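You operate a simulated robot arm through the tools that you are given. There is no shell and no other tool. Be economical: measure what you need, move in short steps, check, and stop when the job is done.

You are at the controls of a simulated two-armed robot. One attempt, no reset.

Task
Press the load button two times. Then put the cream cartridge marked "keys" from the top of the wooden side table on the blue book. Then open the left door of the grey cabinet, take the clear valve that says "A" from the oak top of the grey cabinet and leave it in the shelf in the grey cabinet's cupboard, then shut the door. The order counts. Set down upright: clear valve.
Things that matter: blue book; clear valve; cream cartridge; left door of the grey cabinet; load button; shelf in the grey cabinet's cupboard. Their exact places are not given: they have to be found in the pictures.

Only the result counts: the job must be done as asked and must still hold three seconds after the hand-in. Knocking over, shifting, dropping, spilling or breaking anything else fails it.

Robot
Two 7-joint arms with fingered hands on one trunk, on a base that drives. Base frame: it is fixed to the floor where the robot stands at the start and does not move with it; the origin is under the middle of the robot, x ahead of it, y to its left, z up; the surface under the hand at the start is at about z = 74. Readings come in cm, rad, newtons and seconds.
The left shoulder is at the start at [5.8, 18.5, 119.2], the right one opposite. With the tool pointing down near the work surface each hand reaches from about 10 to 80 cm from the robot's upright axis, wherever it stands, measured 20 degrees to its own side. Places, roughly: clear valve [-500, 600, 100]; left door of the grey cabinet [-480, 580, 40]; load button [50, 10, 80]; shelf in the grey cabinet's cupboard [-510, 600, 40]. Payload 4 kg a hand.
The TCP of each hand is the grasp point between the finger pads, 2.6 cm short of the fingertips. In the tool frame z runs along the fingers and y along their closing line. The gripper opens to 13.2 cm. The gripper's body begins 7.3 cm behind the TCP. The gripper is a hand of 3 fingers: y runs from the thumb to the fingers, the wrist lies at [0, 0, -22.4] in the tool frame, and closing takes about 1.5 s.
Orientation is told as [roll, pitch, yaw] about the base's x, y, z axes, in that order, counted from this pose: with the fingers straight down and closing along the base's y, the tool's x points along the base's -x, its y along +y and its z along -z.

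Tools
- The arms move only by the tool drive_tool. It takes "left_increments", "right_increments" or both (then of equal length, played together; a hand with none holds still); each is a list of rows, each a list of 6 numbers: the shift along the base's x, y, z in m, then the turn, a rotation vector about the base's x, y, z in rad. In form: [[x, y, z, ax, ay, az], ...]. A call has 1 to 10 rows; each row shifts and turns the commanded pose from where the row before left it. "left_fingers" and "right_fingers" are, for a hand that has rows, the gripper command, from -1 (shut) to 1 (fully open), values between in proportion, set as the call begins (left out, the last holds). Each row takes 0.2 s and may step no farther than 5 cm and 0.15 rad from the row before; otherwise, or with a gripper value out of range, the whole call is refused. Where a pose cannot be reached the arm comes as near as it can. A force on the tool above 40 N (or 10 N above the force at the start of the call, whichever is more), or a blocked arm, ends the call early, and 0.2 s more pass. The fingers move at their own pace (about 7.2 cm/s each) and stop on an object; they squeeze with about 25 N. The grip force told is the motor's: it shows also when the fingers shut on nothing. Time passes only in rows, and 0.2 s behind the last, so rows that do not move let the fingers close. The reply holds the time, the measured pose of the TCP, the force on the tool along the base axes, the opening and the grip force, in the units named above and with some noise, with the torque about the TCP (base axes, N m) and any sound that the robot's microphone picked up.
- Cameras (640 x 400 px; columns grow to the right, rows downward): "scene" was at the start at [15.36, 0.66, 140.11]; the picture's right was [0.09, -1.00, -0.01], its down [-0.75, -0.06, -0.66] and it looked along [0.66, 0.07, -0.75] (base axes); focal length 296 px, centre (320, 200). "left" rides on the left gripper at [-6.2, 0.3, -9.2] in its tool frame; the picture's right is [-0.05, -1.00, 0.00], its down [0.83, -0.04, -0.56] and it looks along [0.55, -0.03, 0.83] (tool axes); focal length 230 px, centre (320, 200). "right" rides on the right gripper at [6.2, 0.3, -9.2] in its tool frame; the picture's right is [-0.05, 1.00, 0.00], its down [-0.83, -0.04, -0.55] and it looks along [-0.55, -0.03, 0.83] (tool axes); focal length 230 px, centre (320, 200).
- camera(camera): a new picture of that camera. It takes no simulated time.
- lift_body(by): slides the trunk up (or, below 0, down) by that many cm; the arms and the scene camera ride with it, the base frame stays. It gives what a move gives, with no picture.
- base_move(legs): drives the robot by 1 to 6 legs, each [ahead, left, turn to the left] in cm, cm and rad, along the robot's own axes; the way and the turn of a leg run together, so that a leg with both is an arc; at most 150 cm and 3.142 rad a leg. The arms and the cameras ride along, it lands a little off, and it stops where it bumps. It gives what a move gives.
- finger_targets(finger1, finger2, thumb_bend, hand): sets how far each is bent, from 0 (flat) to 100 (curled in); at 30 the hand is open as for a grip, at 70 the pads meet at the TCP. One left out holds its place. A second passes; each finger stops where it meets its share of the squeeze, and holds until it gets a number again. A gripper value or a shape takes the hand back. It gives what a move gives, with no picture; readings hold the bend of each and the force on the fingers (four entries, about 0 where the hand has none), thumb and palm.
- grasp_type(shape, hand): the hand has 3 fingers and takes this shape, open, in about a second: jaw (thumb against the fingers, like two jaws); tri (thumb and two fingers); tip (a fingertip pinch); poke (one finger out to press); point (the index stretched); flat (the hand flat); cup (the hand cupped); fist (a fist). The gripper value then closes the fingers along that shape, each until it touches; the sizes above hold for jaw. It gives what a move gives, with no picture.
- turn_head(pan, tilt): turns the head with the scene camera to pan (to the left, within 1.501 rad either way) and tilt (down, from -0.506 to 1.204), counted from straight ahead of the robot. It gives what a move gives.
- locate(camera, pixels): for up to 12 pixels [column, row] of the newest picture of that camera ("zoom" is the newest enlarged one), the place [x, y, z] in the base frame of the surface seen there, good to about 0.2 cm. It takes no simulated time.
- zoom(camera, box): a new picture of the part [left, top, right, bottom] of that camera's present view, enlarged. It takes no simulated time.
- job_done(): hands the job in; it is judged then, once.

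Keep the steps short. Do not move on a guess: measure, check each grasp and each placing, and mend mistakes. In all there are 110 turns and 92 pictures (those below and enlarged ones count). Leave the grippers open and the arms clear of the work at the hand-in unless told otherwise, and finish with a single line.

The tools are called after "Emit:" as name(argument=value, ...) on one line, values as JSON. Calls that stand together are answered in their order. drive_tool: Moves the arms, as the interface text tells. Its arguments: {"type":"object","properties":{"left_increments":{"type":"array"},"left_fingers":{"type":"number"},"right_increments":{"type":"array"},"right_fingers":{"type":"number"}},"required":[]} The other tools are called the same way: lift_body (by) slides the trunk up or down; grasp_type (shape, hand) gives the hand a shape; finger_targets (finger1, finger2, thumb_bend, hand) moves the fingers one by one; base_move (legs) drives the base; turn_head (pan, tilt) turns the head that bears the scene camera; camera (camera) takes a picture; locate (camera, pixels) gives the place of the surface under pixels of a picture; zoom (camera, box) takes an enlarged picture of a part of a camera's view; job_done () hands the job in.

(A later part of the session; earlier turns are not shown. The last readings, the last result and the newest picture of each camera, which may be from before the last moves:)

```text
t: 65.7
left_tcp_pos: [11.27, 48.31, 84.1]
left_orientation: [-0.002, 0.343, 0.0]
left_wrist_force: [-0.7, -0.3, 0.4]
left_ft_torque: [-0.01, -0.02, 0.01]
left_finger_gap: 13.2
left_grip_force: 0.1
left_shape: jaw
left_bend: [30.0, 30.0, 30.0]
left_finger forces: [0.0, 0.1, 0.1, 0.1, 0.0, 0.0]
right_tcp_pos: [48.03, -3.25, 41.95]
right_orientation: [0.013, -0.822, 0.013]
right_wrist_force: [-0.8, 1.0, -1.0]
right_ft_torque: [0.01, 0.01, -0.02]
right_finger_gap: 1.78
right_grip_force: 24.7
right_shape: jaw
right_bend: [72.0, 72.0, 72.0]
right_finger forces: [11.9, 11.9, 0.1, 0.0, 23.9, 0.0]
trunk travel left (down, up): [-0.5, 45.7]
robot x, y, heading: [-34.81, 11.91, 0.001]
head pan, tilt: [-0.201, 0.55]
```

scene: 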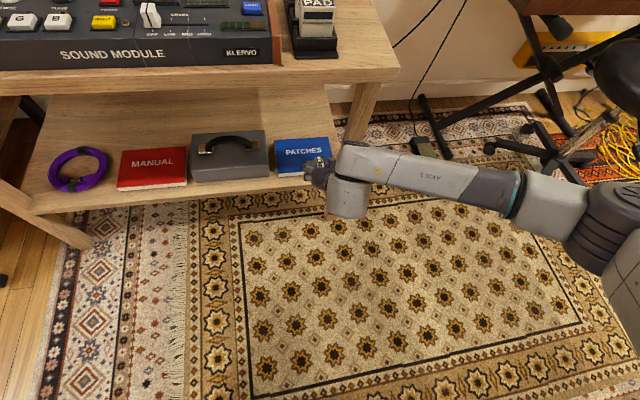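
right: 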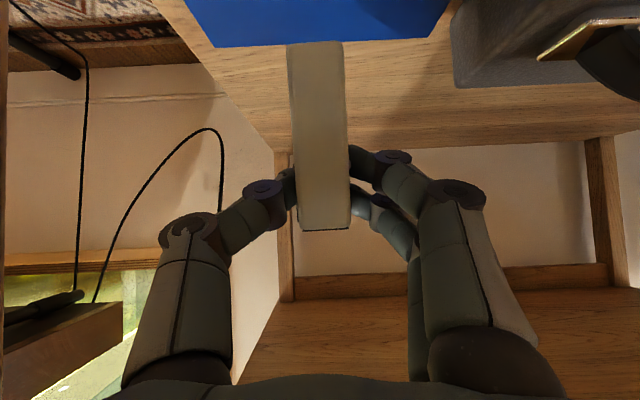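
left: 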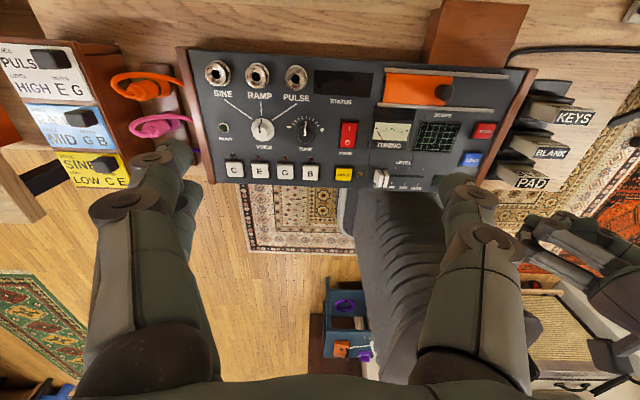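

The cartridge pivoted in the grip earlier: it now hangs almost vertical. Its front corner would be at x 44.5, so I move +3.5 cm in x, then lower 2 cm and look.

Emit:
drive_tool(right_increments=[[0.018, 0, 0, 0, 0, 0], [0.018, 0, 0, 0, 0, 0], [0, 0, -0.01, 0, 0, 0], [0, 0, 0, 0, 0, 0]])

Emit:
camera(camera="right")

```text
t: 66.7
left_tcp_pos: [11.27, 48.2, 84.08]
left_orientation: [0.0, 0.342, 0.0]
left_wrist_force: [1.1, 0.6, -0.5]
left_ft_torque: [0.0, -0.06, -0.01]
left_finger_gap: 13.18
left_grip_force: 0.1
left_shape: jaw
left_bend: [30.0, 30.0, 30.0]
left_finger forces: [0.0, 0.0, 0.1, 0.0, 0.0, 0.0]
right_tcp_pos: [51.73, -3.31, 41.14]
right_orientation: [0.013, -0.825, 0.012]
right_wrist_force: [-0.4, -0.7, 0.0]
right_ft_torque: [0.0, 0.0, -0.02]
right_finger_gap: 1.78
right_grip_force: 25.5
right_shape: jaw
right_bend: [72.0, 72.0, 72.0]
right_finger forces: [12.1, 11.9, 0.1, 0.1, 23.8, 0.0]
trunk travel left (down, up): [-0.5, 45.7]
robot x, y, heading: [-35.08, 11.71, -0.002]
head pan, tilt: [-0.201, 0.55]
```

```text
46 pictures are left
```

right: 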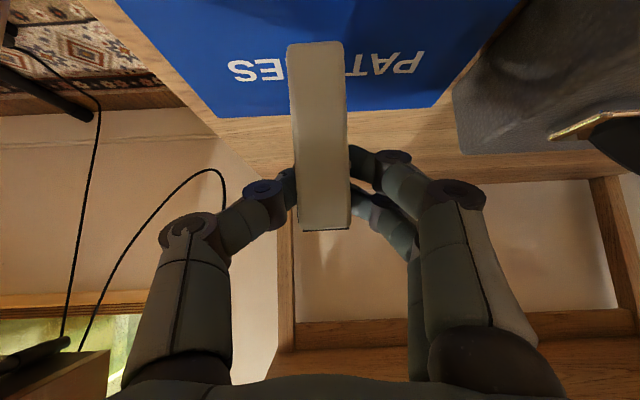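

Over the book with text around it. I lower in 4 mm rows until contact shows.

Emit:
drive_tool(right_increments=[[0, 0, -0.006, 0, 0, 0], [0, 0, -0.005, 0, 0, 0], [0, 0, -0.004, 0, 0, 0], [0, 0, -0.003, 0, 0, 0], [0, 0, 0, 0, 0, 0]])

Emit:
locate(camera="right", pixels=[[315, 47], [320, 225], [260, 112], [420, 105]])

```text
t: 67.9
left_tcp_pos: [11.23, 48.35, 84.2]
left_orientation: [0.0, 0.339, 0.0]
left_wrist_force: [0.0, 0.7, 0.0]
left_ft_torque: [0.02, 0.02, 0.0]
left_finger_gap: 13.2
left_grip_force: 0.1
left_shape: jaw
left_bend: [30.0, 30.0, 30.0]
left_finger forces: [0.0, 0.0, 0.0, 0.0, 0.0, 0.0]
right_tcp_pos: [51.72, -3.21, 39.48]
right_orientation: [0.012, -0.827, 0.01]
right_wrist_force: [-2.1, -1.9, 11.1]
right_ft_torque: [0.07, -0.11, -0.02]
right_finger_gap: 1.79
right_grip_force: 24.9
right_shape: jaw
right_bend: [72.0, 72.0, 72.0]
right_finger forces: [12.2, 12.1, 0.0, 0.0, 26.0, 0.1]
trunk travel left (down, up): [-0.5, 45.7]
robot x, y, heading: [-34.95, 12.01, -0.006]
head pan, tilt: [-0.201, 0.55]
```

```text
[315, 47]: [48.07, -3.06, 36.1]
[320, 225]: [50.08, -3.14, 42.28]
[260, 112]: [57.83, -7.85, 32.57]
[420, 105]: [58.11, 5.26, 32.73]
```

Contact at 11 N: the cartridge touches the book. I ease up 1 mm and open to 5 cm.

Emit:
drive_tool(right_increments=[[0, 0, 0.001, 0, 0, 0], [0, 0, 0, 0, 0, 0], [0, 0, 0, 0, 0, 0], [0, 0, 0, 0, 0, 0], [0, 0, 0, 0, 0, 0]], right_fingers=-0.1)

Emit:
camera(camera="right")

```text
t: 69.1
left_tcp_pos: [11.32, 48.28, 84.03]
left_orientation: [0.0, 0.341, -0.001]
left_wrist_force: [0.0, 0.5, 0.9]
left_ft_torque: [0.01, 0.01, 0.02]
left_finger_gap: 13.18
left_grip_force: 0.0
left_shape: jaw
left_bend: [30.0, 30.0, 30.0]
left_finger forces: [0.0, 0.0, 0.0, 0.1, 0.1, 0.0]
right_tcp_pos: [51.65, -3.28, 39.36]
right_orientation: [0.011, -0.822, 0.011]
right_wrist_force: [-0.2, 0.4, 0.4]
right_ft_torque: [0.03, 0.0, 0.0]
right_finger_gap: 5.86
right_grip_force: 0.0
right_shape: jaw
right_bend: [73.0, 73.0, 70.0]
right_finger forces: [0.0, 0.0, 0.0, 0.0, 0.0, 0.1]
trunk travel left (down, up): [-0.5, 45.7]
robot x, y, heading: [-35.16, 11.89, 0.002]
head pan, tilt: [-0.201, 0.55]
```

```text
45 pictures are left
```

right: 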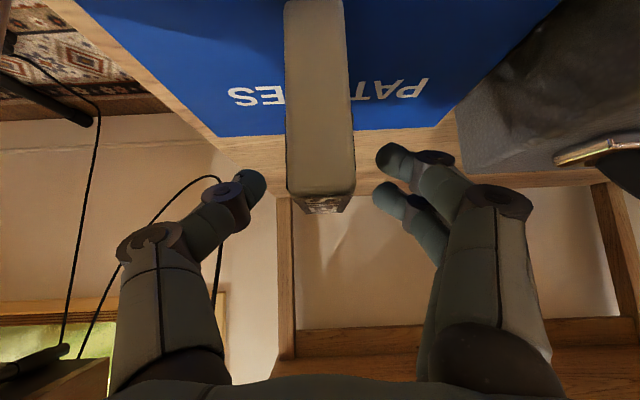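

The cartridge stands free on the book between the open fingers. I withdraw straight back with the base.

Emit:
base_move(legs=[[-35, 0, 0]])

Emit:
zoom(camera="scene", box=[180, 0, 420, 150])

```text
t: 71.0
left_tcp_pos: [-12.58, 48.32, 83.95]
left_orientation: [0.001, 0.34, 0.001]
left_wrist_force: [0.0, -0.2, 0.2]
left_ft_torque: [-0.02, 0.05, 0.0]
left_finger_gap: 13.2
left_grip_force: 0.1
left_shape: jaw
left_bend: [30.0, 30.0, 30.0]
left_finger forces: [0.0, 0.0, 0.0, 0.0, 0.0, 0.0]
right_tcp_pos: [28.12, -2.97, 39.5]
right_orientation: [0.014, -0.828, 0.012]
right_wrist_force: [0.8, 0.4, -1.0]
right_ft_torque: [0.02, 0.0, -0.01]
right_finger_gap: 5.87
right_grip_force: 0.1
right_shape: jaw
right_bend: [73.0, 73.0, 70.0]
right_finger forces: [0.0, 0.1, 0.1, 0.0, 0.0, 0.1]
trunk travel left (down, up): [-0.5, 45.7]
robot x, y, heading: [-58.95, 12.16, 0.004]
head pan, tilt: [-0.201, 0.55]
stopped in leg 1: the robot was blocked; the commanded pose is now the measured one
```

```text
2.67 times, centred on (300, 75) of scene
```

zoom: 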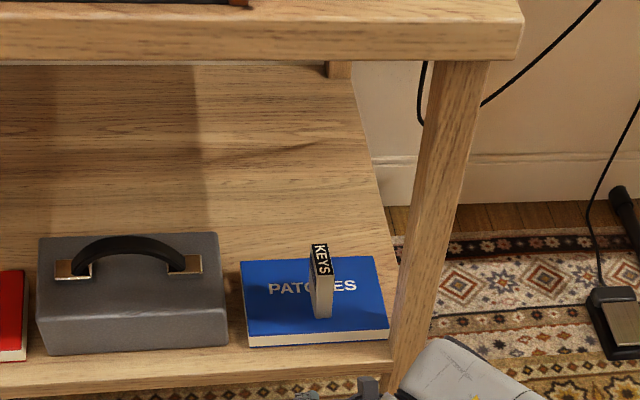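

KEYS stands on the blue book. The base bumped something behind at x −59, so I come 3 cm ahead, raise the trunk, and look around behind before driving.

Emit:
base_move(legs=[[3, 0, 0]])

Emit:
lift_body(by=22)

Emit:
turn_head(pan=1.5, tilt=0.6)

Emit:
camera(camera="scene")

Emit:
turn_head(pan=-1.5, tilt=0.6)

Emit:
camera(camera="scene")

```text
t: 71.8
left_tcp_pos: [-9.66, 48.37, 84.17]
left_orientation: [-0.002, 0.341, 0.004]
left_wrist_force: [0.0, -0.7, -0.3]
left_ft_torque: [-0.02, 0.01, 0.0]
left_finger_gap: 13.22
left_grip_force: 0.0
left_shape: jaw
left_bend: [30.0, 30.0, 30.0]
left_finger forces: [0.1, 0.1, 0.1, 0.1, 0.0, 0.0]
right_tcp_pos: [31.14, -2.82, 39.71]
right_orientation: [0.017, -0.827, 0.012]
right_wrist_force: [-0.4, -0.1, -1.1]
right_ft_torque: [0.01, -0.03, 0.0]
right_finger_gap: 5.9
right_grip_force: 0.0
right_shape: jaw
right_bend: [73.0, 73.0, 70.0]
right_finger forces: [0.1, 0.1, 0.0, 0.1, 0.1, 0.1]
trunk travel left (down, up): [-0.5, 45.7]
robot x, y, heading: [-56.15, 11.71, 0.006]
head pan, tilt: [-0.201, 0.55]
```

```text
t: 74.2
left_tcp_pos: [-9.72, 48.39, 106.16]
left_orientation: [-0.003, 0.338, 0.003]
left_wrist_force: [1.1, 0.2, -0.2]
left_ft_torque: [0.03, 0.0, 0.0]
left_finger_gap: 13.2
left_grip_force: 0.0
left_shape: jaw
left_bend: [30.0, 30.0, 30.0]
left_finger forces: [0.0, 0.1, 0.1, 0.1, 0.0, 0.1]
right_tcp_pos: [34.34, -2.87, 82.23]
right_orientation: [0.014, -1.049, 0.016]
right_wrist_force: [0.1, 0.2, -0.4]
right_ft_torque: [0.01, -0.05, -0.01]
right_finger_gap: 5.87
right_grip_force: 0.1
right_shape: jaw
right_bend: [73.0, 73.0, 70.0]
right_finger forces: [0.1, 0.0, 0.1, 0.0, 0.1, 0.0]
trunk travel left (down, up): [-22.5, 23.7]
robot x, y, heading: [-56.24, 11.97, 0.002]
head pan, tilt: [-0.201, 0.55]
```

```text
t: 75.9
left_tcp_pos: [-9.76, 48.32, 106.15]
left_orientation: [-0.002, 0.34, 0.002]
left_wrist_force: [-0.8, 0.1, 0.2]
left_ft_torque: [-0.02, 0.03, -0.03]
left_finger_gap: 13.18
left_grip_force: 0.0
left_shape: jaw
left_bend: [30.0, 30.0, 30.0]
left_finger forces: [0.1, 0.0, 0.1, 0.0, 0.0, 0.0]
right_tcp_pos: [34.22, -2.81, 82.32]
right_orientation: [0.013, -1.052, 0.017]
right_wrist_force: [-0.2, -0.7, -0.9]
right_ft_torque: [0.02, 0.02, 0.02]
right_finger_gap: 5.87
right_grip_force: 0.1
right_shape: jaw
right_bend: [73.0, 73.0, 70.0]
right_finger forces: [0.0, 0.0, 0.0, 0.1, 0.1, 0.0]
trunk travel left (down, up): [-22.5, 23.7]
robot x, y, heading: [-56.24, 12.29, 0.005]
head pan, tilt: [1.499, 0.6]
```

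```text
43 pictures are left
```

scene: 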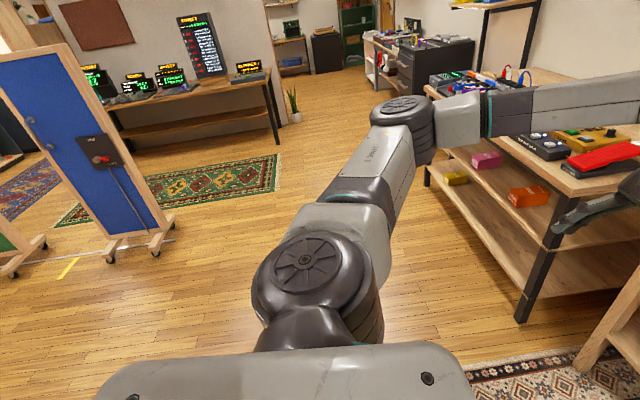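

```text
t: 78.5
left_tcp_pos: [-9.8, 48.42, 106.17]
left_orientation: [-0.003, 0.338, 0.005]
left_wrist_force: [-0.2, -0.2, -0.2]
left_ft_torque: [0.03, 0.0, 0.0]
left_finger_gap: 13.16
left_grip_force: 0.0
left_shape: jaw
left_bend: [30.0, 30.0, 30.0]
left_finger forces: [0.1, 0.0, 0.0, 0.0, 0.0, 0.0]
right_tcp_pos: [34.27, -2.86, 82.35]
right_orientation: [0.012, -1.053, 0.015]
right_wrist_force: [-0.5, -0.3, 0.3]
right_ft_torque: [0.0, 0.01, -0.01]
right_finger_gap: 5.89
right_grip_force: 0.0
right_shape: jaw
right_bend: [73.0, 73.0, 70.0]
right_finger forces: [0.0, 0.0, 0.1, 0.0, 0.0, 0.1]
trunk travel left (down, up): [-22.5, 23.7]
robot x, y, heading: [-55.82, 11.84, 0.006]
head pan, tilt: [-1.499, 0.6]
```

```text
42 pictures are left
```

scene: 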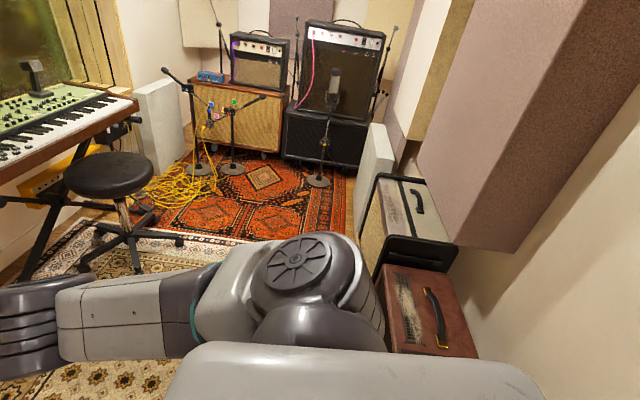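

The space to the left (+y) is open floor; a wall and cases are behind right. I tuck both arms in before turning.

Emit:
drive_tool(right_increments=[[-0.04, 0, 0.02, 0, 0.13, 0], [-0.04, 0, 0.02, 0, 0.13, 0], [-0.04, 0, 0.02, 0, 0.13, 0], [-0.04, 0, 0.02, 0, 0.13, 0], [-0.04, -0.01, 0.02, 0, 0.13, 0], [-0.04, -0.01, 0.02, 0, 0.13, 0], [-0.04, -0.01, 0.02, 0, 0.13, 0], [-0.04, -0.01, 0.02, 0, 0.13, 0], [-0.04, 0, 0.02, 0, 0, 0], [-0.04, 0, 0.02, 0, 0, 0]], left_increments=[[0, -0.01, 0, 0, -0.1, 0], [0, -0.01, 0, 0, -0.1, 0], [0, -0.01, 0, 0, -0.1, 0], [0, -0.01, 0, 0, -0.04, 0], [0, -0.01, 0, 0, 0, 0], [0, -0.01, 0, 0, 0, 0], [0, -0.01, 0, 0, 0, 0], [0, -0.01, 0, 0, 0, 0], [0, -0.01, 0, 0, 0, 0], [0, -0.01, 0, 0, 0, 0]])

Emit:
base_move(legs=[[0, 25, 0.8]])

Emit:
turn_head(pan=1.4, tilt=0.35)

Emit:
camera(camera="scene")

```text
t: 80.7
left_tcp_pos: [-9.83, 38.35, 106.18]
left_orientation: [-0.002, -0.002, 0.004]
left_wrist_force: [0.2, -1.1, -0.1]
left_ft_torque: [0.02, -0.01, -0.03]
left_finger_gap: 13.2
left_grip_force: 0.1
left_shape: jaw
left_bend: [30.0, 30.0, 30.0]
left_finger forces: [0.1, 0.0, 0.0, 0.1, 0.0, 0.1]
right_tcp_pos: [-5.71, -6.81, 102.34]
right_orientation: [0.026, -0.012, 0.006]
right_wrist_force: [-0.1, 0.0, 0.0]
right_ft_torque: [-0.01, -0.01, 0.0]
right_finger_gap: 5.92
right_grip_force: 0.0
right_shape: jaw
right_bend: [73.0, 73.0, 70.0]
right_finger forces: [0.1, 0.1, 0.0, 0.1, 0.1, 0.0]
trunk travel left (down, up): [-22.5, 23.7]
robot x, y, heading: [-55.97, 12.17, 0.007]
head pan, tilt: [-1.499, 0.6]
```

```text
t: 82.5
left_tcp_pos: [-30.1, 72.6, 106.0]
left_orientation: [-0.005, -0.001, 0.497]
left_wrist_force: [0.6, 0.2, 0.2]
left_ft_torque: [-0.06, -0.02, 0.05]
left_finger_gap: 13.19
left_grip_force: 0.0
left_shape: jaw
left_bend: [30.0, 30.0, 30.0]
left_finger forces: [0.0, 0.0, 0.1, 0.0, 0.0, 0.0]
right_tcp_pos: [-4.74, 34.96, 102.31]
right_orientation: [0.024, -0.011, 0.504]
right_wrist_force: [-0.2, 0.7, -0.7]
right_ft_torque: [-0.1, -0.02, -0.01]
right_finger_gap: 5.92
right_grip_force: 0.0
right_shape: jaw
right_bend: [73.0, 73.0, 70.0]
right_finger forces: [0.0, 0.0, 0.0, 0.0, 0.2, 0.0]
trunk travel left (down, up): [-22.5, 23.7]
robot x, y, heading: [-58.18, 26.87, 0.502]
head pan, tilt: [-1.499, 0.6]
stopped in leg 1: the robot was blocked; the commanded pose is now the measured one
```

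```text
t: 85.0
left_tcp_pos: [-30.05, 72.33, 106.33]
left_orientation: [-0.002, -0.003, 0.498]
left_wrist_force: [0.2, 0.5, -0.9]
left_ft_torque: [0.0, 0.0, -0.01]
left_finger_gap: 13.2
left_grip_force: 0.0
left_shape: jaw
left_bend: [30.0, 30.0, 30.0]
left_finger forces: [0.0, 0.0, 0.1, 0.0, 0.0, 0.1]
right_tcp_pos: [-4.81, 34.49, 102.33]
right_orientation: [0.025, -0.011, 0.503]
right_wrist_force: [0.6, 0.0, 0.0]
right_ft_torque: [-0.01, 0.0, 0.02]
right_finger_gap: 5.89
right_grip_force: 0.0
right_shape: jaw
right_bend: [73.0, 73.0, 70.0]
right_finger forces: [0.0, 0.0, 0.0, 0.1, 0.0, 0.1]
trunk travel left (down, up): [-22.5, 23.7]
robot x, y, heading: [-57.9, 27.17, 0.501]
head pan, tilt: [1.4, 0.351]
```

```text
41 pictures are left
```

scene: 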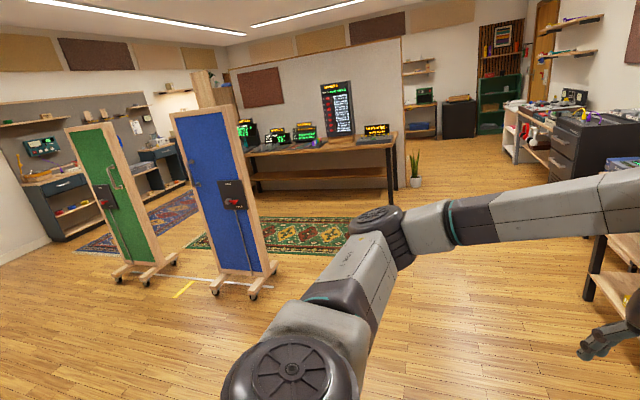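

Emit:
locate(camera="scene", pixels=[[390, 205], [255, 195], [270, 275], [215, 290], [415, 185], [195, 78], [160, 148], [60, 240], [235, 65], [300, 100], [590, 295], [150, 290]])

Emit:
zoom(camera="scene", box=[0, 50, 260, 212])

```text
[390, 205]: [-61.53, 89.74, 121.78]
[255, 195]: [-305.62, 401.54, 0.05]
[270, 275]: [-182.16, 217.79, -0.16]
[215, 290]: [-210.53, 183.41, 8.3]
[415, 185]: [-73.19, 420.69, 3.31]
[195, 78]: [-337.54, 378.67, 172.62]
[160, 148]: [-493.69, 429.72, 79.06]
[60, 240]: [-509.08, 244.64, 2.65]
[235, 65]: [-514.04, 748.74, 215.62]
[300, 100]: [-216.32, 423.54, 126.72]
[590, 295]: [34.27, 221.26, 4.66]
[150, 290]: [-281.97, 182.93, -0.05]
```

```text
2.46 times, centred on (130, 131) of scene
```

zoom: 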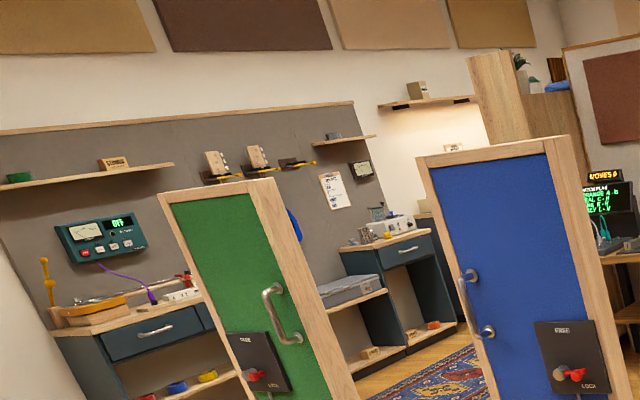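

Wall with benches is at x ≈ −515; the cabinet at (−500, 600) is hidden behind the coloured panels. I move out into the open floor, turn toward −x, and look along the way.

Emit:
base_move(legs=[[15, 30, 0], [0, 0, 2.2]])

Emit:
turn_head(pan=0, tilt=0.35)

Emit:
camera(camera="scene")

```text
t: 92.5
left_tcp_pos: [-112.42, 56.44, 106.34]
left_orientation: [-0.002, -0.003, 2.704]
left_wrist_force: [0.9, -0.7, 0.5]
left_ft_torque: [0.0, 0.01, 0.0]
left_finger_gap: 13.19
left_grip_force: 0.1
left_shape: jaw
left_bend: [30.0, 30.0, 30.0]
left_finger forces: [0.0, 0.0, 0.0, 0.0, 0.1, 0.1]
right_tcp_pos: [-96.9, 99.15, 102.35]
right_orientation: [0.024, -0.011, 2.709]
right_wrist_force: [-0.1, -0.5, -0.5]
right_ft_torque: [0.01, 0.01, 0.03]
right_finger_gap: 5.89
right_grip_force: 0.1
right_shape: jaw
right_bend: [73.0, 73.0, 70.0]
right_finger forces: [0.1, 0.1, 0.0, 0.0, 0.0, 0.1]
trunk travel left (down, up): [-22.5, 23.7]
robot x, y, heading: [-59.7, 60.54, 2.703]
head pan, tilt: [1.4, 0.351]
```

```text
t: 94.0
left_tcp_pos: [-112.32, 56.47, 106.31]
left_orientation: [-0.002, -0.004, 2.702]
left_wrist_force: [-1.3, 0.6, -0.4]
left_ft_torque: [-0.02, -0.02, 0.0]
left_finger_gap: 13.19
left_grip_force: 0.0
left_shape: jaw
left_bend: [30.0, 30.0, 30.0]
left_finger forces: [0.0, 0.0, 0.0, 0.0, 0.1, 0.0]
right_tcp_pos: [-96.94, 99.05, 102.32]
right_orientation: [0.024, -0.012, 2.707]
right_wrist_force: [0.5, -0.3, 0.3]
right_ft_torque: [-0.01, 0.0, -0.01]
right_finger_gap: 5.91
right_grip_force: 0.1
right_shape: jaw
right_bend: [73.0, 73.0, 70.0]
right_finger forces: [0.0, 0.0, 0.0, 0.0, 0.1, 0.1]
trunk travel left (down, up): [-22.5, 23.7]
robot x, y, heading: [-59.02, 60.33, 2.707]
head pan, tilt: [0.0, 0.351]
```

```text
39 pictures are left
```

scene: 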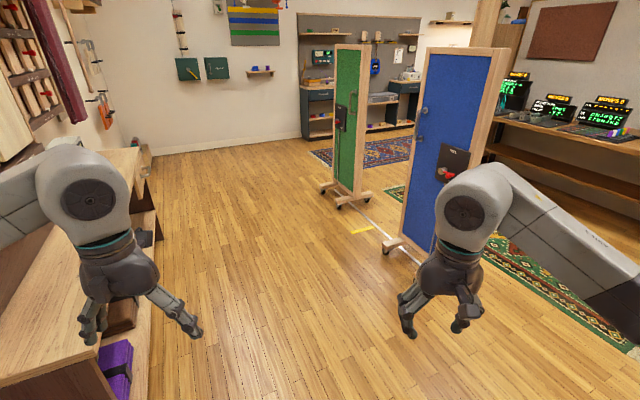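

Emit:
locate(camera="scene", pixels=[[385, 252], [342, 208], [322, 192], [365, 190], [150, 300], [160, 235], [305, 135], [360, 230], [420, 60], [250, 250]])

```text
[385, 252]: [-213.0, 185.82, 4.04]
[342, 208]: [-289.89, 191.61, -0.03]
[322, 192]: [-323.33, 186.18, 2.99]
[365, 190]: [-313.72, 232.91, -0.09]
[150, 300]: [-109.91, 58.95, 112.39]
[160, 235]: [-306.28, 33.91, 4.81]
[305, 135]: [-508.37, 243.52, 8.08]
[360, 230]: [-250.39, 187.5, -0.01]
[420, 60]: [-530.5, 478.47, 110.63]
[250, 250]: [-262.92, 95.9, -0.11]
```

Corridor between bench (y 34) and panels (y 186) is clear at y ≈ 110. I drive to about (−385, 120), turn north and look.

Emit:
base_move(legs=[[0, 0, 0.25], [110, 0, 0], [110, 0, 0], [110, 0, 0], [0, 0, -1.3]])

Emit:
camera(camera="scene")

```text
t: 114.3
left_tcp_pos: [-414.95, 164.67, 106.23]
left_orientation: [-0.001, -0.004, 1.647]
left_wrist_force: [0.8, -0.2, -0.1]
left_ft_torque: [0.0, -0.02, 0.0]
left_finger_gap: 13.16
left_grip_force: 0.0
left_shape: jaw
left_bend: [30.0, 30.0, 30.0]
left_finger forces: [0.0, 0.1, 0.0, 0.0, 0.0, 0.1]
right_tcp_pos: [-370.25, 172.29, 102.33]
right_orientation: [0.024, -0.012, 1.654]
right_wrist_force: [-0.2, -0.7, 0.2]
right_ft_torque: [0.01, -0.02, 0.0]
right_finger_gap: 5.92
right_grip_force: 0.0
right_shape: jaw
right_bend: [73.0, 73.0, 70.0]
right_finger forces: [0.1, 0.1, 0.1, 0.0, 0.0, 0.0]
trunk travel left (down, up): [-22.5, 23.7]
robot x, y, heading: [-384.97, 121.02, 1.656]
head pan, tilt: [0.0, 0.351]
```

```text
38 pictures are left
```

scene: 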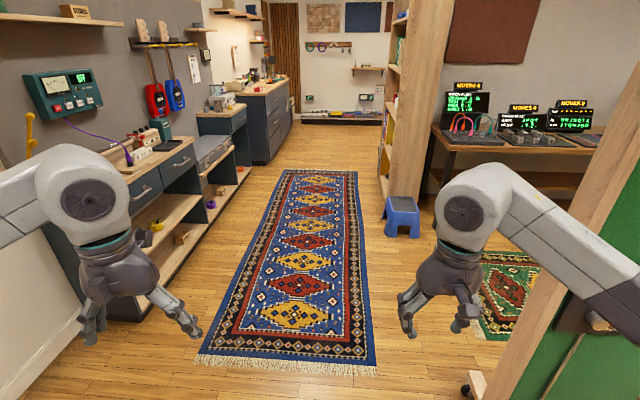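

Emit:
locate(camera="scene", pixels=[[385, 215], [405, 238], [190, 245], [215, 215], [265, 160], [290, 120], [265, 90], [240, 95], [380, 190], [300, 140]])

Emit:
zoom(camera="scene", box=[180, 40, 320, 180])

```text
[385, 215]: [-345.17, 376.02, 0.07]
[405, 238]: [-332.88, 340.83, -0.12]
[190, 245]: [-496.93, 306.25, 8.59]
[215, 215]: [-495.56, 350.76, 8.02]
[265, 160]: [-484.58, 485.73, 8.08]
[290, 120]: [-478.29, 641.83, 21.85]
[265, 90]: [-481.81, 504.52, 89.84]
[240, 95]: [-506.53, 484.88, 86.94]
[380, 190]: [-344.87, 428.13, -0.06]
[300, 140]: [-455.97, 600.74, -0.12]
```

```text
2.86 times, centred on (250, 110) of scene
```

zoom: 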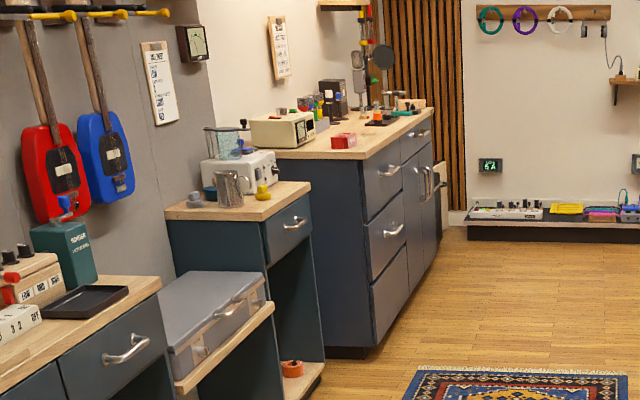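

The grey-blue cabinet front is at x ≈ −480, y 485–660, top z 90. I drive north along x ≈ −415 to y ≈ 430 and look.

Emit:
base_move(legs=[[0, 0, 0.08], [91, 0, 0], [91, 0, 0], [0, 0, -0.16], [130, 0, 0]])

Emit:
turn_head(pan=0.35, tilt=0.5)

Emit:
camera(camera="scene")

```text
t: 130.6
left_tcp_pos: [-439.16, 475.25, 106.22]
left_orientation: [-0.002, -0.004, 1.568]
left_wrist_force: [-0.3, -0.2, -0.1]
left_ft_torque: [0.0, 0.01, 0.0]
left_finger_gap: 13.17
left_grip_force: 0.0
left_shape: jaw
left_bend: [30.0, 30.0, 30.0]
left_finger forces: [0.0, 0.0, 0.1, 0.0, 0.0, 0.0]
right_tcp_pos: [-394.04, 479.09, 102.34]
right_orientation: [0.024, -0.013, 1.571]
right_wrist_force: [0.5, -1.1, -0.1]
right_ft_torque: [0.0, 0.04, -0.01]
right_finger_gap: 5.89
right_grip_force: 0.0
right_shape: jaw
right_bend: [73.0, 73.0, 70.0]
right_finger forces: [0.0, 0.0, 0.0, 0.0, 0.1, 0.0]
trunk travel left (down, up): [-22.5, 23.7]
robot x, y, heading: [-412.75, 428.83, 1.569]
head pan, tilt: [0.0, 0.351]
```

```text
t: 131.5
left_tcp_pos: [-439.26, 475.24, 106.2]
left_orientation: [-0.002, -0.002, 1.568]
left_wrist_force: [-0.8, 0.1, -0.4]
left_ft_torque: [0.0, -0.01, 0.03]
left_finger_gap: 13.23
left_grip_force: 0.0
left_shape: jaw
left_bend: [30.0, 30.0, 30.0]
left_finger forces: [0.0, 0.1, 0.1, 0.0, 0.0, 0.0]
right_tcp_pos: [-394.04, 479.18, 102.34]
right_orientation: [0.024, -0.012, 1.571]
right_wrist_force: [-0.2, -0.3, 0.6]
right_ft_torque: [-0.03, -0.01, 0.0]
right_finger_gap: 5.92
right_grip_force: 0.1
right_shape: jaw
right_bend: [73.0, 73.0, 70.0]
right_finger forces: [0.0, 0.0, 0.1, 0.0, 0.1, 0.0]
trunk travel left (down, up): [-22.5, 23.7]
robot x, y, heading: [-412.84, 428.95, 1.573]
head pan, tilt: [0.351, 0.499]
```

```text
36 pictures are left
```

scene: 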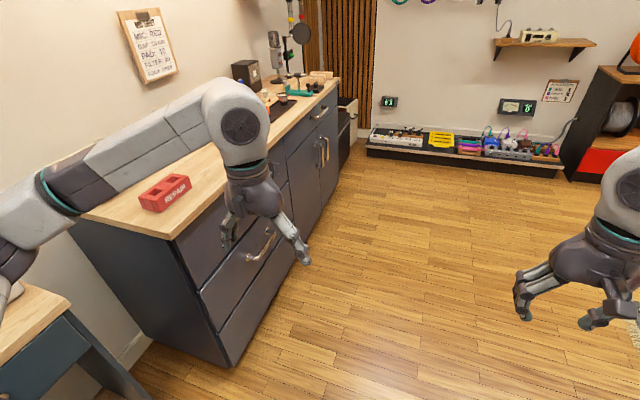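

Clear floor ahead. I drive diagonally to about (−385, 575) and turn to face the cabinet.

Emit:
base_move(legs=[[70, 0, 0], [76, -28, 0], [0, 0, 1.57]])

Emit:
turn_head(pan=0.0, tilt=0.6)

Emit:
camera(camera="scene")

```text
t: 143.0
left_tcp_pos: [-431.15, 548.05, 106.26]
left_orientation: [-0.002, -0.003, 3.125]
left_wrist_force: [0.5, -0.9, 0.3]
left_ft_torque: [0.02, -0.01, 0.01]
left_finger_gap: 13.2
left_grip_force: 0.0
left_shape: jaw
left_bend: [30.0, 30.0, 30.0]
left_finger forces: [0.1, 0.0, 0.0, 0.0, 0.1, 0.1]
right_tcp_pos: [-434.76, 593.22, 102.43]
right_orientation: [0.025, -0.013, 3.129]
right_wrist_force: [0.1, -1.1, -0.5]
right_ft_torque: [-0.01, 0.02, 0.03]
right_finger_gap: 5.89
right_grip_force: 0.0
right_shape: jaw
right_bend: [73.0, 73.0, 70.0]
right_finger forces: [0.1, 0.0, 0.0, 0.0, 0.0, 0.0]
trunk travel left (down, up): [-22.5, 23.7]
robot x, y, heading: [-384.56, 573.61, 3.129]
head pan, tilt: [0.351, 0.499]
```

```text
t: 143.8
left_tcp_pos: [-431.21, 548.07, 106.25]
left_orientation: [-0.002, -0.004, 3.127]
left_wrist_force: [0.7, 0.9, 0.3]
left_ft_torque: [0.0, 0.02, 0.01]
left_finger_gap: 13.21
left_grip_force: 0.0
left_shape: jaw
left_bend: [30.0, 30.0, 30.0]
left_finger forces: [0.0, 0.0, 0.0, 0.0, 0.0, 0.1]
right_tcp_pos: [-434.5, 593.3, 102.34]
right_orientation: [0.023, -0.011, 3.129]
right_wrist_force: [-0.2, 0.0, 0.3]
right_ft_torque: [0.01, 0.0, -0.03]
right_finger_gap: 5.9
right_grip_force: 0.0
right_shape: jaw
right_bend: [73.0, 73.0, 70.0]
right_finger forces: [0.1, 0.0, 0.1, 0.1, 0.0, 0.0]
trunk travel left (down, up): [-22.5, 23.7]
robot x, y, heading: [-384.63, 573.66, 3.134]
head pan, tilt: [0.0, 0.6]
```

```text
35 pictures are left
```

scene: 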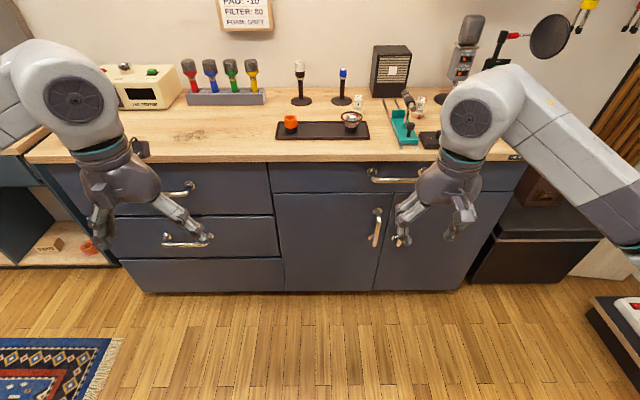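

Left door with handle at (376,228), hinge on its left. Small clear valves appear near (357,103) and (420,103). I zoom and measure.

Emit:
zoom(camera="scene", box=[330, 70, 450, 150])

Emit:
locate(camera="scene", pixels=[[378, 212], [374, 244], [376, 228], [275, 195], [285, 285], [372, 288], [377, 196], [357, 103], [420, 103], [320, 158], [325, 180], [320, 240]])

```text
5.00 times, centred on (390, 110) of scene
```

zoom: 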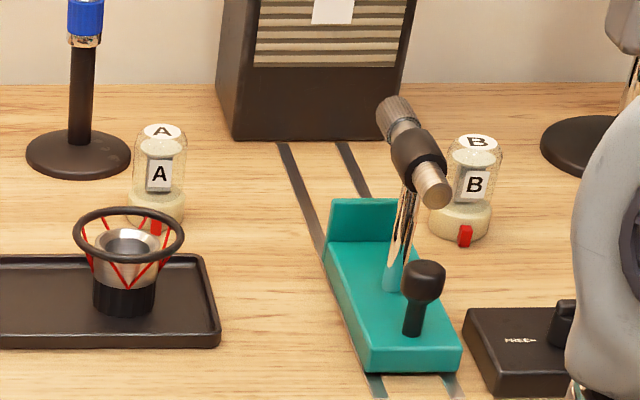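

```text
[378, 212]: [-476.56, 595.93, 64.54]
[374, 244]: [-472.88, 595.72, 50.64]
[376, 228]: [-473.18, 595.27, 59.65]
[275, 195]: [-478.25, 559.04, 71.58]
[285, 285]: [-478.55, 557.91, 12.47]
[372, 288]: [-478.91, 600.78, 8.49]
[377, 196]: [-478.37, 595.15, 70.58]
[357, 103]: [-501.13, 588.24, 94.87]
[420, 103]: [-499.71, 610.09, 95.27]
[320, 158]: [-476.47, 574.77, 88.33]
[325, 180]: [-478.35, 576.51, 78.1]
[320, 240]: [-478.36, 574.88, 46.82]
```

Valve A is at about (−501, 588), top z ~96; the door handle is a vertical bar at (−473, 595.5), z 50–65. I will pull it with the left hand. First I shift the base so the left hand faces the handle, and lower the trunk.

Emit:
base_move(legs=[[0, -38, 0]])

Emit:
lift_body(by=-22)

Emit:
drive_tool(left_increments=[[0, 0, -0.01, 0, 0.13, 0], [0, 0, -0.02, 0, 0.13, 0], [0, 0, -0.02, 0, 0.13, 0], [0, 0, -0.02, 0, 0.13, 0], [0, 0, -0.02, 0, 0.13, 0], [0, 0, -0.02, 0, 0.13, 0], [0, 0, 0, 0, 0, 0]], left_fingers=-0.1)

```text
t: 146.3
left_tcp_pos: [-430.88, 586.14, 106.27]
left_orientation: [-0.003, -0.004, 3.128]
left_wrist_force: [0.1, 0.3, 0.2]
left_ft_torque: [0.01, 0.0, 0.01]
left_finger_gap: 13.22
left_grip_force: 0.0
left_shape: jaw
left_bend: [30.0, 30.0, 30.0]
left_finger forces: [0.0, 0.0, 0.0, 0.1, 0.0, 0.0]
right_tcp_pos: [-434.37, 631.35, 102.44]
right_orientation: [0.025, -0.012, 3.131]
right_wrist_force: [0.4, 0.6, -0.3]
right_ft_torque: [0.01, -0.03, 0.0]
right_finger_gap: 5.89
right_grip_force: 0.1
right_shape: jaw
right_bend: [73.0, 73.0, 70.0]
right_finger forces: [0.1, 0.1, 0.0, 0.1, 0.0, 0.0]
trunk travel left (down, up): [-22.5, 23.7]
robot x, y, heading: [-384.29, 612.21, 3.133]
head pan, tilt: [0.0, 0.6]
```

```text
t: 148.6
left_tcp_pos: [-430.62, 586.09, 84.36]
left_orientation: [-0.004, -0.004, 3.128]
left_wrist_force: [-0.2, 0.2, 0.6]
left_ft_torque: [0.0, 0.02, -0.01]
left_finger_gap: 13.16
left_grip_force: 0.0
left_shape: jaw
left_bend: [30.0, 30.0, 30.0]
left_finger forces: [0.0, 0.0, 0.0, 0.0, 0.0, 0.0]
right_tcp_pos: [-434.2, 631.38, 80.42]
right_orientation: [0.024, -0.013, 3.133]
right_wrist_force: [-0.5, 0.4, 0.3]
right_ft_torque: [0.01, 0.02, -0.01]
right_finger_gap: 5.89
right_grip_force: 0.0
right_shape: jaw
right_bend: [73.0, 73.0, 70.0]
right_finger forces: [0.0, 0.1, 0.0, 0.1, 0.1, 0.1]
trunk travel left (down, up): [-0.5, 45.7]
robot x, y, heading: [-384.45, 611.49, 3.132]
head pan, tilt: [0.0, 0.6]
```

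```text
t: 150.2
left_tcp_pos: [-438.65, 586.48, 77.4]
left_orientation: [0.006, -0.679, 3.124]
left_wrist_force: [0.0, 0.2, -0.4]
left_ft_torque: [0.01, -0.02, -0.02]
left_finger_gap: 5.96
left_grip_force: 0.1
left_shape: jaw
left_bend: [73.0, 73.0, 70.0]
left_finger forces: [0.0, 0.1, 0.0, 0.0, 0.0, 0.1]
left hand out of reach, approached as far as the arm can: row 3, 4, 5, 6
right_tcp_pos: [-434.26, 631.25, 80.36]
right_orientation: [0.026, -0.012, 3.13]
right_wrist_force: [-0.1, 0.3, 0.4]
right_ft_torque: [0.02, -0.03, 0.04]
right_finger_gap: 5.92
right_grip_force: 0.1
right_shape: jaw
right_bend: [73.0, 73.0, 70.0]
right_finger forces: [0.0, 0.0, 0.0, 0.1, 0.0, 0.0]
trunk travel left (down, up): [-0.5, 45.7]
robot x, y, heading: [-384.08, 611.97, 3.13]
head pan, tilt: [0.0, 0.6]
```

Now I extend toward the handle: to about (−458, 595.5, 64), adding pitch as reach allows.

Emit:
drive_tool(left_increments=[[-0.03, 0.012, -0.01, 0, 0, 0], [-0.03, 0.012, -0.02, 0, 0, 0], [-0.03, 0.012, -0.02, 0, 0.02, 0], [-0.03, 0.012, -0.02, 0, 0.05, 0], [-0.03, 0.012, -0.02, 0, 0.05, 0], [-0.02, 0.012, -0.02, 0, 0.05, 0], [-0.02, 0.012, -0.02, 0, 0, 0], [0, 0, 0, 0, 0, 0]])

Emit:
turn_head(pan=0.2, tilt=0.75)

Emit:
camera(camera="scene")

Emit:
camera(camera="left")

```text
t: 152.0
left_tcp_pos: [-457.62, 594.92, 64.33]
left_orientation: [0.012, -0.88, 3.117]
left_wrist_force: [-0.4, -0.2, 0.1]
left_ft_torque: [0.02, 0.03, 0.0]
left_finger_gap: 6.0
left_grip_force: 0.1
left_shape: jaw
left_bend: [73.0, 73.0, 70.0]
left_finger forces: [0.1, 0.1, 0.0, 0.0, 0.0, 0.1]
right_tcp_pos: [-434.32, 631.44, 80.45]
right_orientation: [0.024, -0.014, 3.132]
right_wrist_force: [-0.5, 0.2, -0.9]
right_ft_torque: [-0.03, 0.02, 0.02]
right_finger_gap: 5.91
right_grip_force: 0.0
right_shape: jaw
right_bend: [73.0, 73.0, 70.0]
right_finger forces: [0.0, 0.1, 0.0, 0.1, 0.1, 0.0]
trunk travel left (down, up): [-0.5, 45.7]
robot x, y, heading: [-384.18, 611.81, 3.128]
head pan, tilt: [0.0, 0.6]
```

```text
t: 152.7
left_tcp_pos: [-457.65, 595.0, 64.38]
left_orientation: [0.013, -0.879, 3.119]
left_wrist_force: [-0.4, 0.4, 0.1]
left_ft_torque: [-0.02, 0.01, 0.0]
left_finger_gap: 6.0
left_grip_force: 0.0
left_shape: jaw
left_bend: [73.0, 73.0, 70.0]
left_finger forces: [0.0, 0.1, 0.0, 0.0, 0.0, 0.0]
right_tcp_pos: [-434.33, 631.29, 80.35]
right_orientation: [0.024, -0.01, 3.132]
right_wrist_force: [-0.5, 0.0, 0.1]
right_ft_torque: [-0.01, 0.02, -0.03]
right_finger_gap: 5.91
right_grip_force: 0.1
right_shape: jaw
right_bend: [73.0, 73.0, 70.0]
right_finger forces: [0.0, 0.0, 0.1, 0.0, 0.1, 0.0]
trunk travel left (down, up): [-0.5, 45.7]
robot x, y, heading: [-384.35, 611.8, 3.126]
head pan, tilt: [0.201, 0.75]
```

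```text
33 pictures are left
```

scene: 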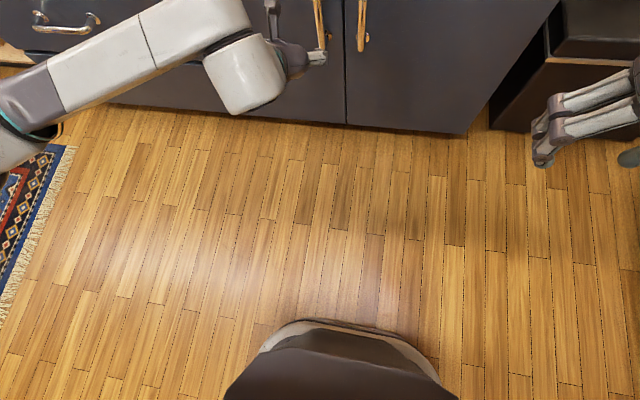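

```text
32 pictures are left
```

left: 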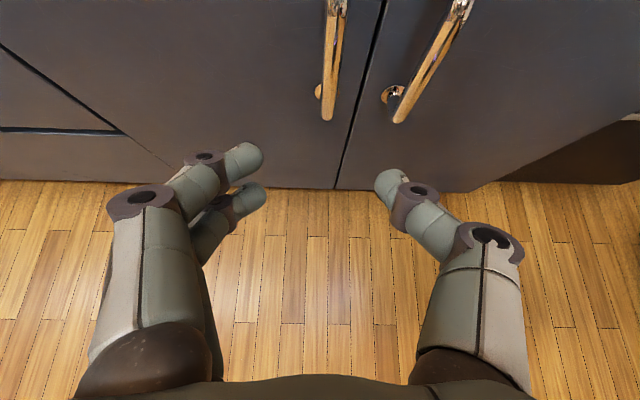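

Handle is right ahead of the fingers. I measure it.

Emit:
locate(camera="left", pixels=[[336, 30], [330, 90], [327, 115], [318, 92], [410, 85], [341, 5], [380, 20]])

```text
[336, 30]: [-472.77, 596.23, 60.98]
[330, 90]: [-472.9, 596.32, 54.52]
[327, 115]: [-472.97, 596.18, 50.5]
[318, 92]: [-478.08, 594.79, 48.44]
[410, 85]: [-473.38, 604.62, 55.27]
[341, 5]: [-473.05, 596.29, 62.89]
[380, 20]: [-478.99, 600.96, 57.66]
```

I advance onto the bar: TCP to (−473.2, 596.1, 58).

Emit:
drive_tool(left_increments=[[-0.03, 0.006, -0.012, 0, 0, 0], [-0.03, 0.005, -0.012, 0, 0, 0], [-0.03, 0, -0.012, 0, 0, 0], [-0.03, 0, -0.012, 0, 0, 0], [-0.02, 0, -0.01, 0, 0, 0], [-0.014, 0, -0.006, 0, 0, 0], [0, 0, 0, 0, 0, 0]])

Emit:
camera(camera="left")

```text
t: 154.3
left_tcp_pos: [-473.1, 596.0, 57.88]
left_orientation: [0.013, -0.879, 3.117]
left_wrist_force: [-1.2, -0.1, 0.1]
left_ft_torque: [0.02, -0.03, -0.01]
left_finger_gap: 6.0
left_grip_force: 0.1
left_shape: jaw
left_bend: [73.0, 73.0, 70.0]
left_finger forces: [0.0, 0.1, 0.0, 0.1, 0.0, 0.1]
right_tcp_pos: [-434.23, 631.25, 80.37]
right_orientation: [0.024, -0.011, 3.13]
right_wrist_force: [-0.6, 0.0, -0.3]
right_ft_torque: [0.01, 0.0, 0.01]
right_finger_gap: 5.9
right_grip_force: 0.0
right_shape: jaw
right_bend: [73.0, 73.0, 70.0]
right_finger forces: [0.0, 0.0, 0.0, 0.0, 0.0, 0.0]
trunk travel left (down, up): [-0.5, 45.7]
robot x, y, heading: [-384.13, 611.68, 3.133]
head pan, tilt: [0.201, 0.75]
```

```text
31 pictures are left
```

left: 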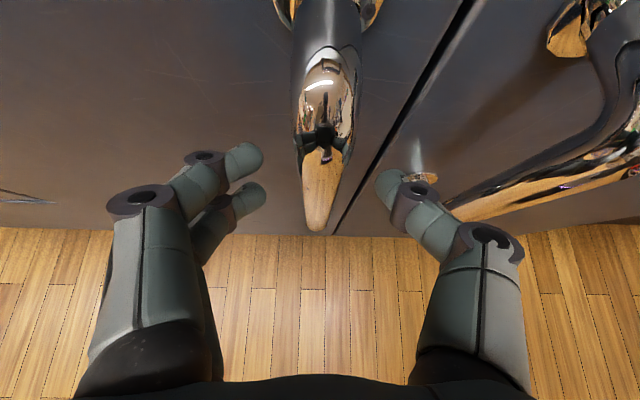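

The bar lies between the fingers. I close on it.

Emit:
drive_tool(left_increments=[[0, 0, 0, 0, 0, 0], [0, 0, 0, 0, 0, 0], [0, 0, 0, 0, 0, 0], [0, 0, 0, 0, 0, 0], [0, 0, 0, 0, 0, 0]], left_fingers=-1)

```text
t: 155.5
left_tcp_pos: [-473.07, 596.04, 57.8]
left_orientation: [0.014, -0.881, 3.118]
left_wrist_force: [-2.2, 0.8, -1.4]
left_ft_torque: [0.01, -0.05, -0.01]
left_finger_gap: 0.97
left_grip_force: 25.0
left_shape: jaw
left_bend: [70.0, 72.0, 71.0]
left_finger forces: [8.3, 12.0, 0.0, 0.1, 20.2, 0.0]
right_tcp_pos: [-434.29, 631.27, 80.31]
right_orientation: [0.025, -0.012, 3.131]
right_wrist_force: [0.8, 0.1, 0.2]
right_ft_torque: [0.01, -0.02, -0.02]
right_finger_gap: 5.88
right_grip_force: 0.0
right_shape: jaw
right_bend: [73.0, 73.0, 70.0]
right_finger forces: [0.1, 0.0, 0.0, 0.1, 0.1, 0.0]
trunk travel left (down, up): [-0.5, 45.7]
robot x, y, heading: [-384.04, 611.9, 3.132]
head pan, tilt: [0.201, 0.75]
```

Firm on the bar. I pull along the door's arc (hinge ≈ (−478.5, 558)), turning the hand with the door.

Emit:
drive_tool(left_increments=[[0.0229, -0.0036, 0, 0, 0, -0.06], [0.0225, -0.0049, 0, 0, 0, -0.06], [0.022, -0.0065, 0, 0, 0, -0.06], [0.0216, -0.008, 0, 0, 0, -0.06], [0.021, -0.009, 0, 0, 0, -0.06], [0.0205, -0.0102, 0, 0, 0, -0.06], [0, 0, 0, 0, 0, 0]])

```text
t: 157.1
left_tcp_pos: [-460.03, 591.56, 57.89]
left_orientation: [0.015, -0.879, 2.758]
left_wrist_force: [-6.4, -11.3, -2.4]
left_ft_torque: [-0.26, -0.08, 0.11]
left_finger_gap: 0.91
left_grip_force: 24.9
left_shape: jaw
left_bend: [70.0, 72.0, 71.0]
left_finger forces: [11.2, 16.5, 0.0, 0.0, 17.0, 0.1]
right_tcp_pos: [-434.32, 631.29, 80.24]
right_orientation: [0.025, -0.012, 3.133]
right_wrist_force: [0.0, -0.2, -0.4]
right_ft_torque: [-0.04, 0.01, 0.02]
right_finger_gap: 5.91
right_grip_force: 0.0
right_shape: jaw
right_bend: [73.0, 73.0, 70.0]
right_finger forces: [0.0, 0.0, 0.0, 0.1, 0.0, 0.0]
trunk travel left (down, up): [-0.5, 45.7]
robot x, y, heading: [-384.29, 611.78, 3.129]
head pan, tilt: [0.201, 0.75]
```

The door follows exactly. I continue along the arc.

Emit:
drive_tool(left_increments=[[0.0205, -0.0115, 0, 0, 0, -0.06], [0.0185, -0.013, 0, 0, 0, -0.06], [0.0185, -0.0138, 0, 0, 0, -0.06], [0.0172, -0.015, 0, 0, 0, -0.06], [0.0167, -0.0162, 0, 0, 0, -0.06], [0.0156, -0.017, 0, 0, 0, -0.06], [0.0143, -0.018, 0, 0, 0, -0.06], [0.0133, -0.0188, 0, 0, 0, -0.06], [0, 0, 0, 0, 0, 0]])

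```text
t: 159.1
left_tcp_pos: [-446.79, 579.27, 57.78]
left_orientation: [0.017, -0.879, 2.278]
left_wrist_force: [-23.6, -15.1, -1.3]
left_ft_torque: [-0.41, 0.17, 0.32]
left_finger_gap: 0.92
left_grip_force: 25.5
left_shape: jaw
left_bend: [69.0, 72.0, 71.0]
left_finger forces: [14.2, 19.2, 0.0, 0.1, 11.7, 0.0]
right_tcp_pos: [-434.31, 631.21, 80.24]
right_orientation: [0.026, -0.011, 3.132]
right_wrist_force: [0.5, 0.1, 0.0]
right_ft_torque: [-0.03, -0.01, -0.01]
right_finger_gap: 5.9
right_grip_force: 0.0
right_shape: jaw
right_bend: [73.0, 73.0, 70.0]
right_finger forces: [0.1, 0.0, 0.0, 0.0, 0.0, 0.1]
trunk travel left (down, up): [-0.5, 45.7]
robot x, y, heading: [-384.05, 611.78, 3.132]
head pan, tilt: [0.201, 0.75]
```

Tracking well; slight inward bias because of the tension. I continue toward 80–85° open.

Emit:
drive_tool(left_increments=[[0.007, -0.021, 0, 0, 0, -0.06], [0.01, -0.02, 0, 0, 0, -0.06], [0.0095, -0.0206, 0, 0, 0, -0.06], [0.0083, -0.0212, 0, 0, 0, -0.06], [0.0071, -0.0217, 0, 0, 0, -0.06], [0.0058, -0.022, 0, 0, 0, -0.06], [0.0045, -0.0223, 0, 0, 0, -0.06], [0.0031, -0.0226, 0, 0, 0, -0.06], [0, 0, 0, 0, 0, 0]])

Emit:
camera(camera="scene")

```text
t: 160.7
left_tcp_pos: [-442.08, 571.11, 58.05]
left_orientation: [0.018, -0.873, 1.938]
left_wrist_force: [-33.2, -10.8, -12.5]
left_ft_torque: [0.4, -0.51, -0.58]
left_finger_gap: 0.65
left_grip_force: 24.7
left_shape: jaw
left_bend: [72.0, 73.0, 76.0]
left_finger forces: [16.5, 17.9, 0.1, 0.0, 0.0, 0.0]
left hand out of reach, approached as far as the arm can: row 1, 6, 7
right_tcp_pos: [-434.45, 631.3, 80.25]
right_orientation: [0.022, -0.011, 3.128]
right_wrist_force: [0.7, -0.7, 0.6]
right_ft_torque: [0.01, 0.02, 0.0]
right_finger_gap: 5.9
right_grip_force: 0.0
right_shape: jaw
right_bend: [73.0, 73.0, 70.0]
right_finger forces: [0.0, 0.0, 0.0, 0.1, 0.1, 0.0]
trunk travel left (down, up): [-0.5, 45.7]
robot x, y, heading: [-384.38, 611.83, 3.129]
head pan, tilt: [0.201, 0.75]
stopped in row 7 (left hand): the force on the tool passed its limit at 66 N (the readings are from after the stop); the commanded pose is now the measured one
```

```text
30 pictures are left
```

scene: 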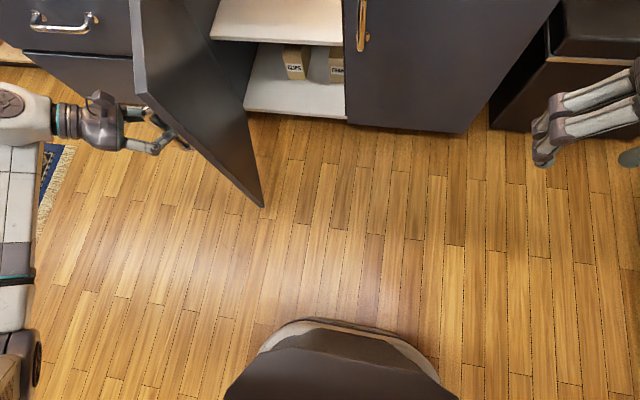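

Door is ~70° open; the shelf inside is visible. The fingers have run to their limit, so I open them and back the left hand off along its own axis.

Emit:
drive_tool(left_increments=[[0, 0, 0, 0, 0, 0], [0, 0, 0, 0, 0, 0], [0, 0, 0, 0, 0, 0], [0.007, -0.019, 0.012, 0, 0, 0], [0.007, -0.019, 0.012, 0, 0, 0], [0.007, -0.019, 0.012, 0, 0, 0], [0.007, -0.019, 0.012, 0, 0, 0], [0.007, -0.019, 0.012, 0, 0, 0]], left_fingers=0.1)

Emit:
camera(camera="scene")

```text
t: 162.5
left_tcp_pos: [-439.04, 567.11, 61.95]
left_orientation: [0.011, -0.875, 1.937]
left_wrist_force: [0.0, 0.5, 0.4]
left_ft_torque: [-0.03, 0.03, 0.0]
left_finger_gap: 7.25
left_grip_force: 0.1
left_shape: jaw
left_bend: [72.0, 72.0, 70.0]
left_finger forces: [0.1, 0.0, 0.1, 0.0, 0.0, 0.0]
left hand out of reach, approached as far as the arm can: row 5, 6, 7
right_tcp_pos: [-434.27, 631.36, 80.44]
right_orientation: [0.025, -0.011, 3.131]
right_wrist_force: [-1.0, 0.8, 0.3]
right_ft_torque: [0.02, -0.02, 0.0]
right_finger_gap: 5.88
right_grip_force: 0.1
right_shape: jaw
right_bend: [73.0, 73.0, 70.0]
right_finger forces: [0.1, 0.1, 0.1, 0.0, 0.1, 0.0]
trunk travel left (down, up): [-0.5, 45.7]
robot x, y, heading: [-383.95, 611.71, 3.125]
head pan, tilt: [0.201, 0.75]
```

```text
29 pictures are left
```

scene: 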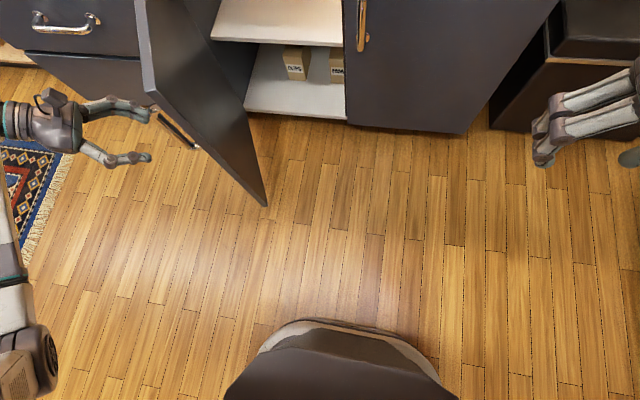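

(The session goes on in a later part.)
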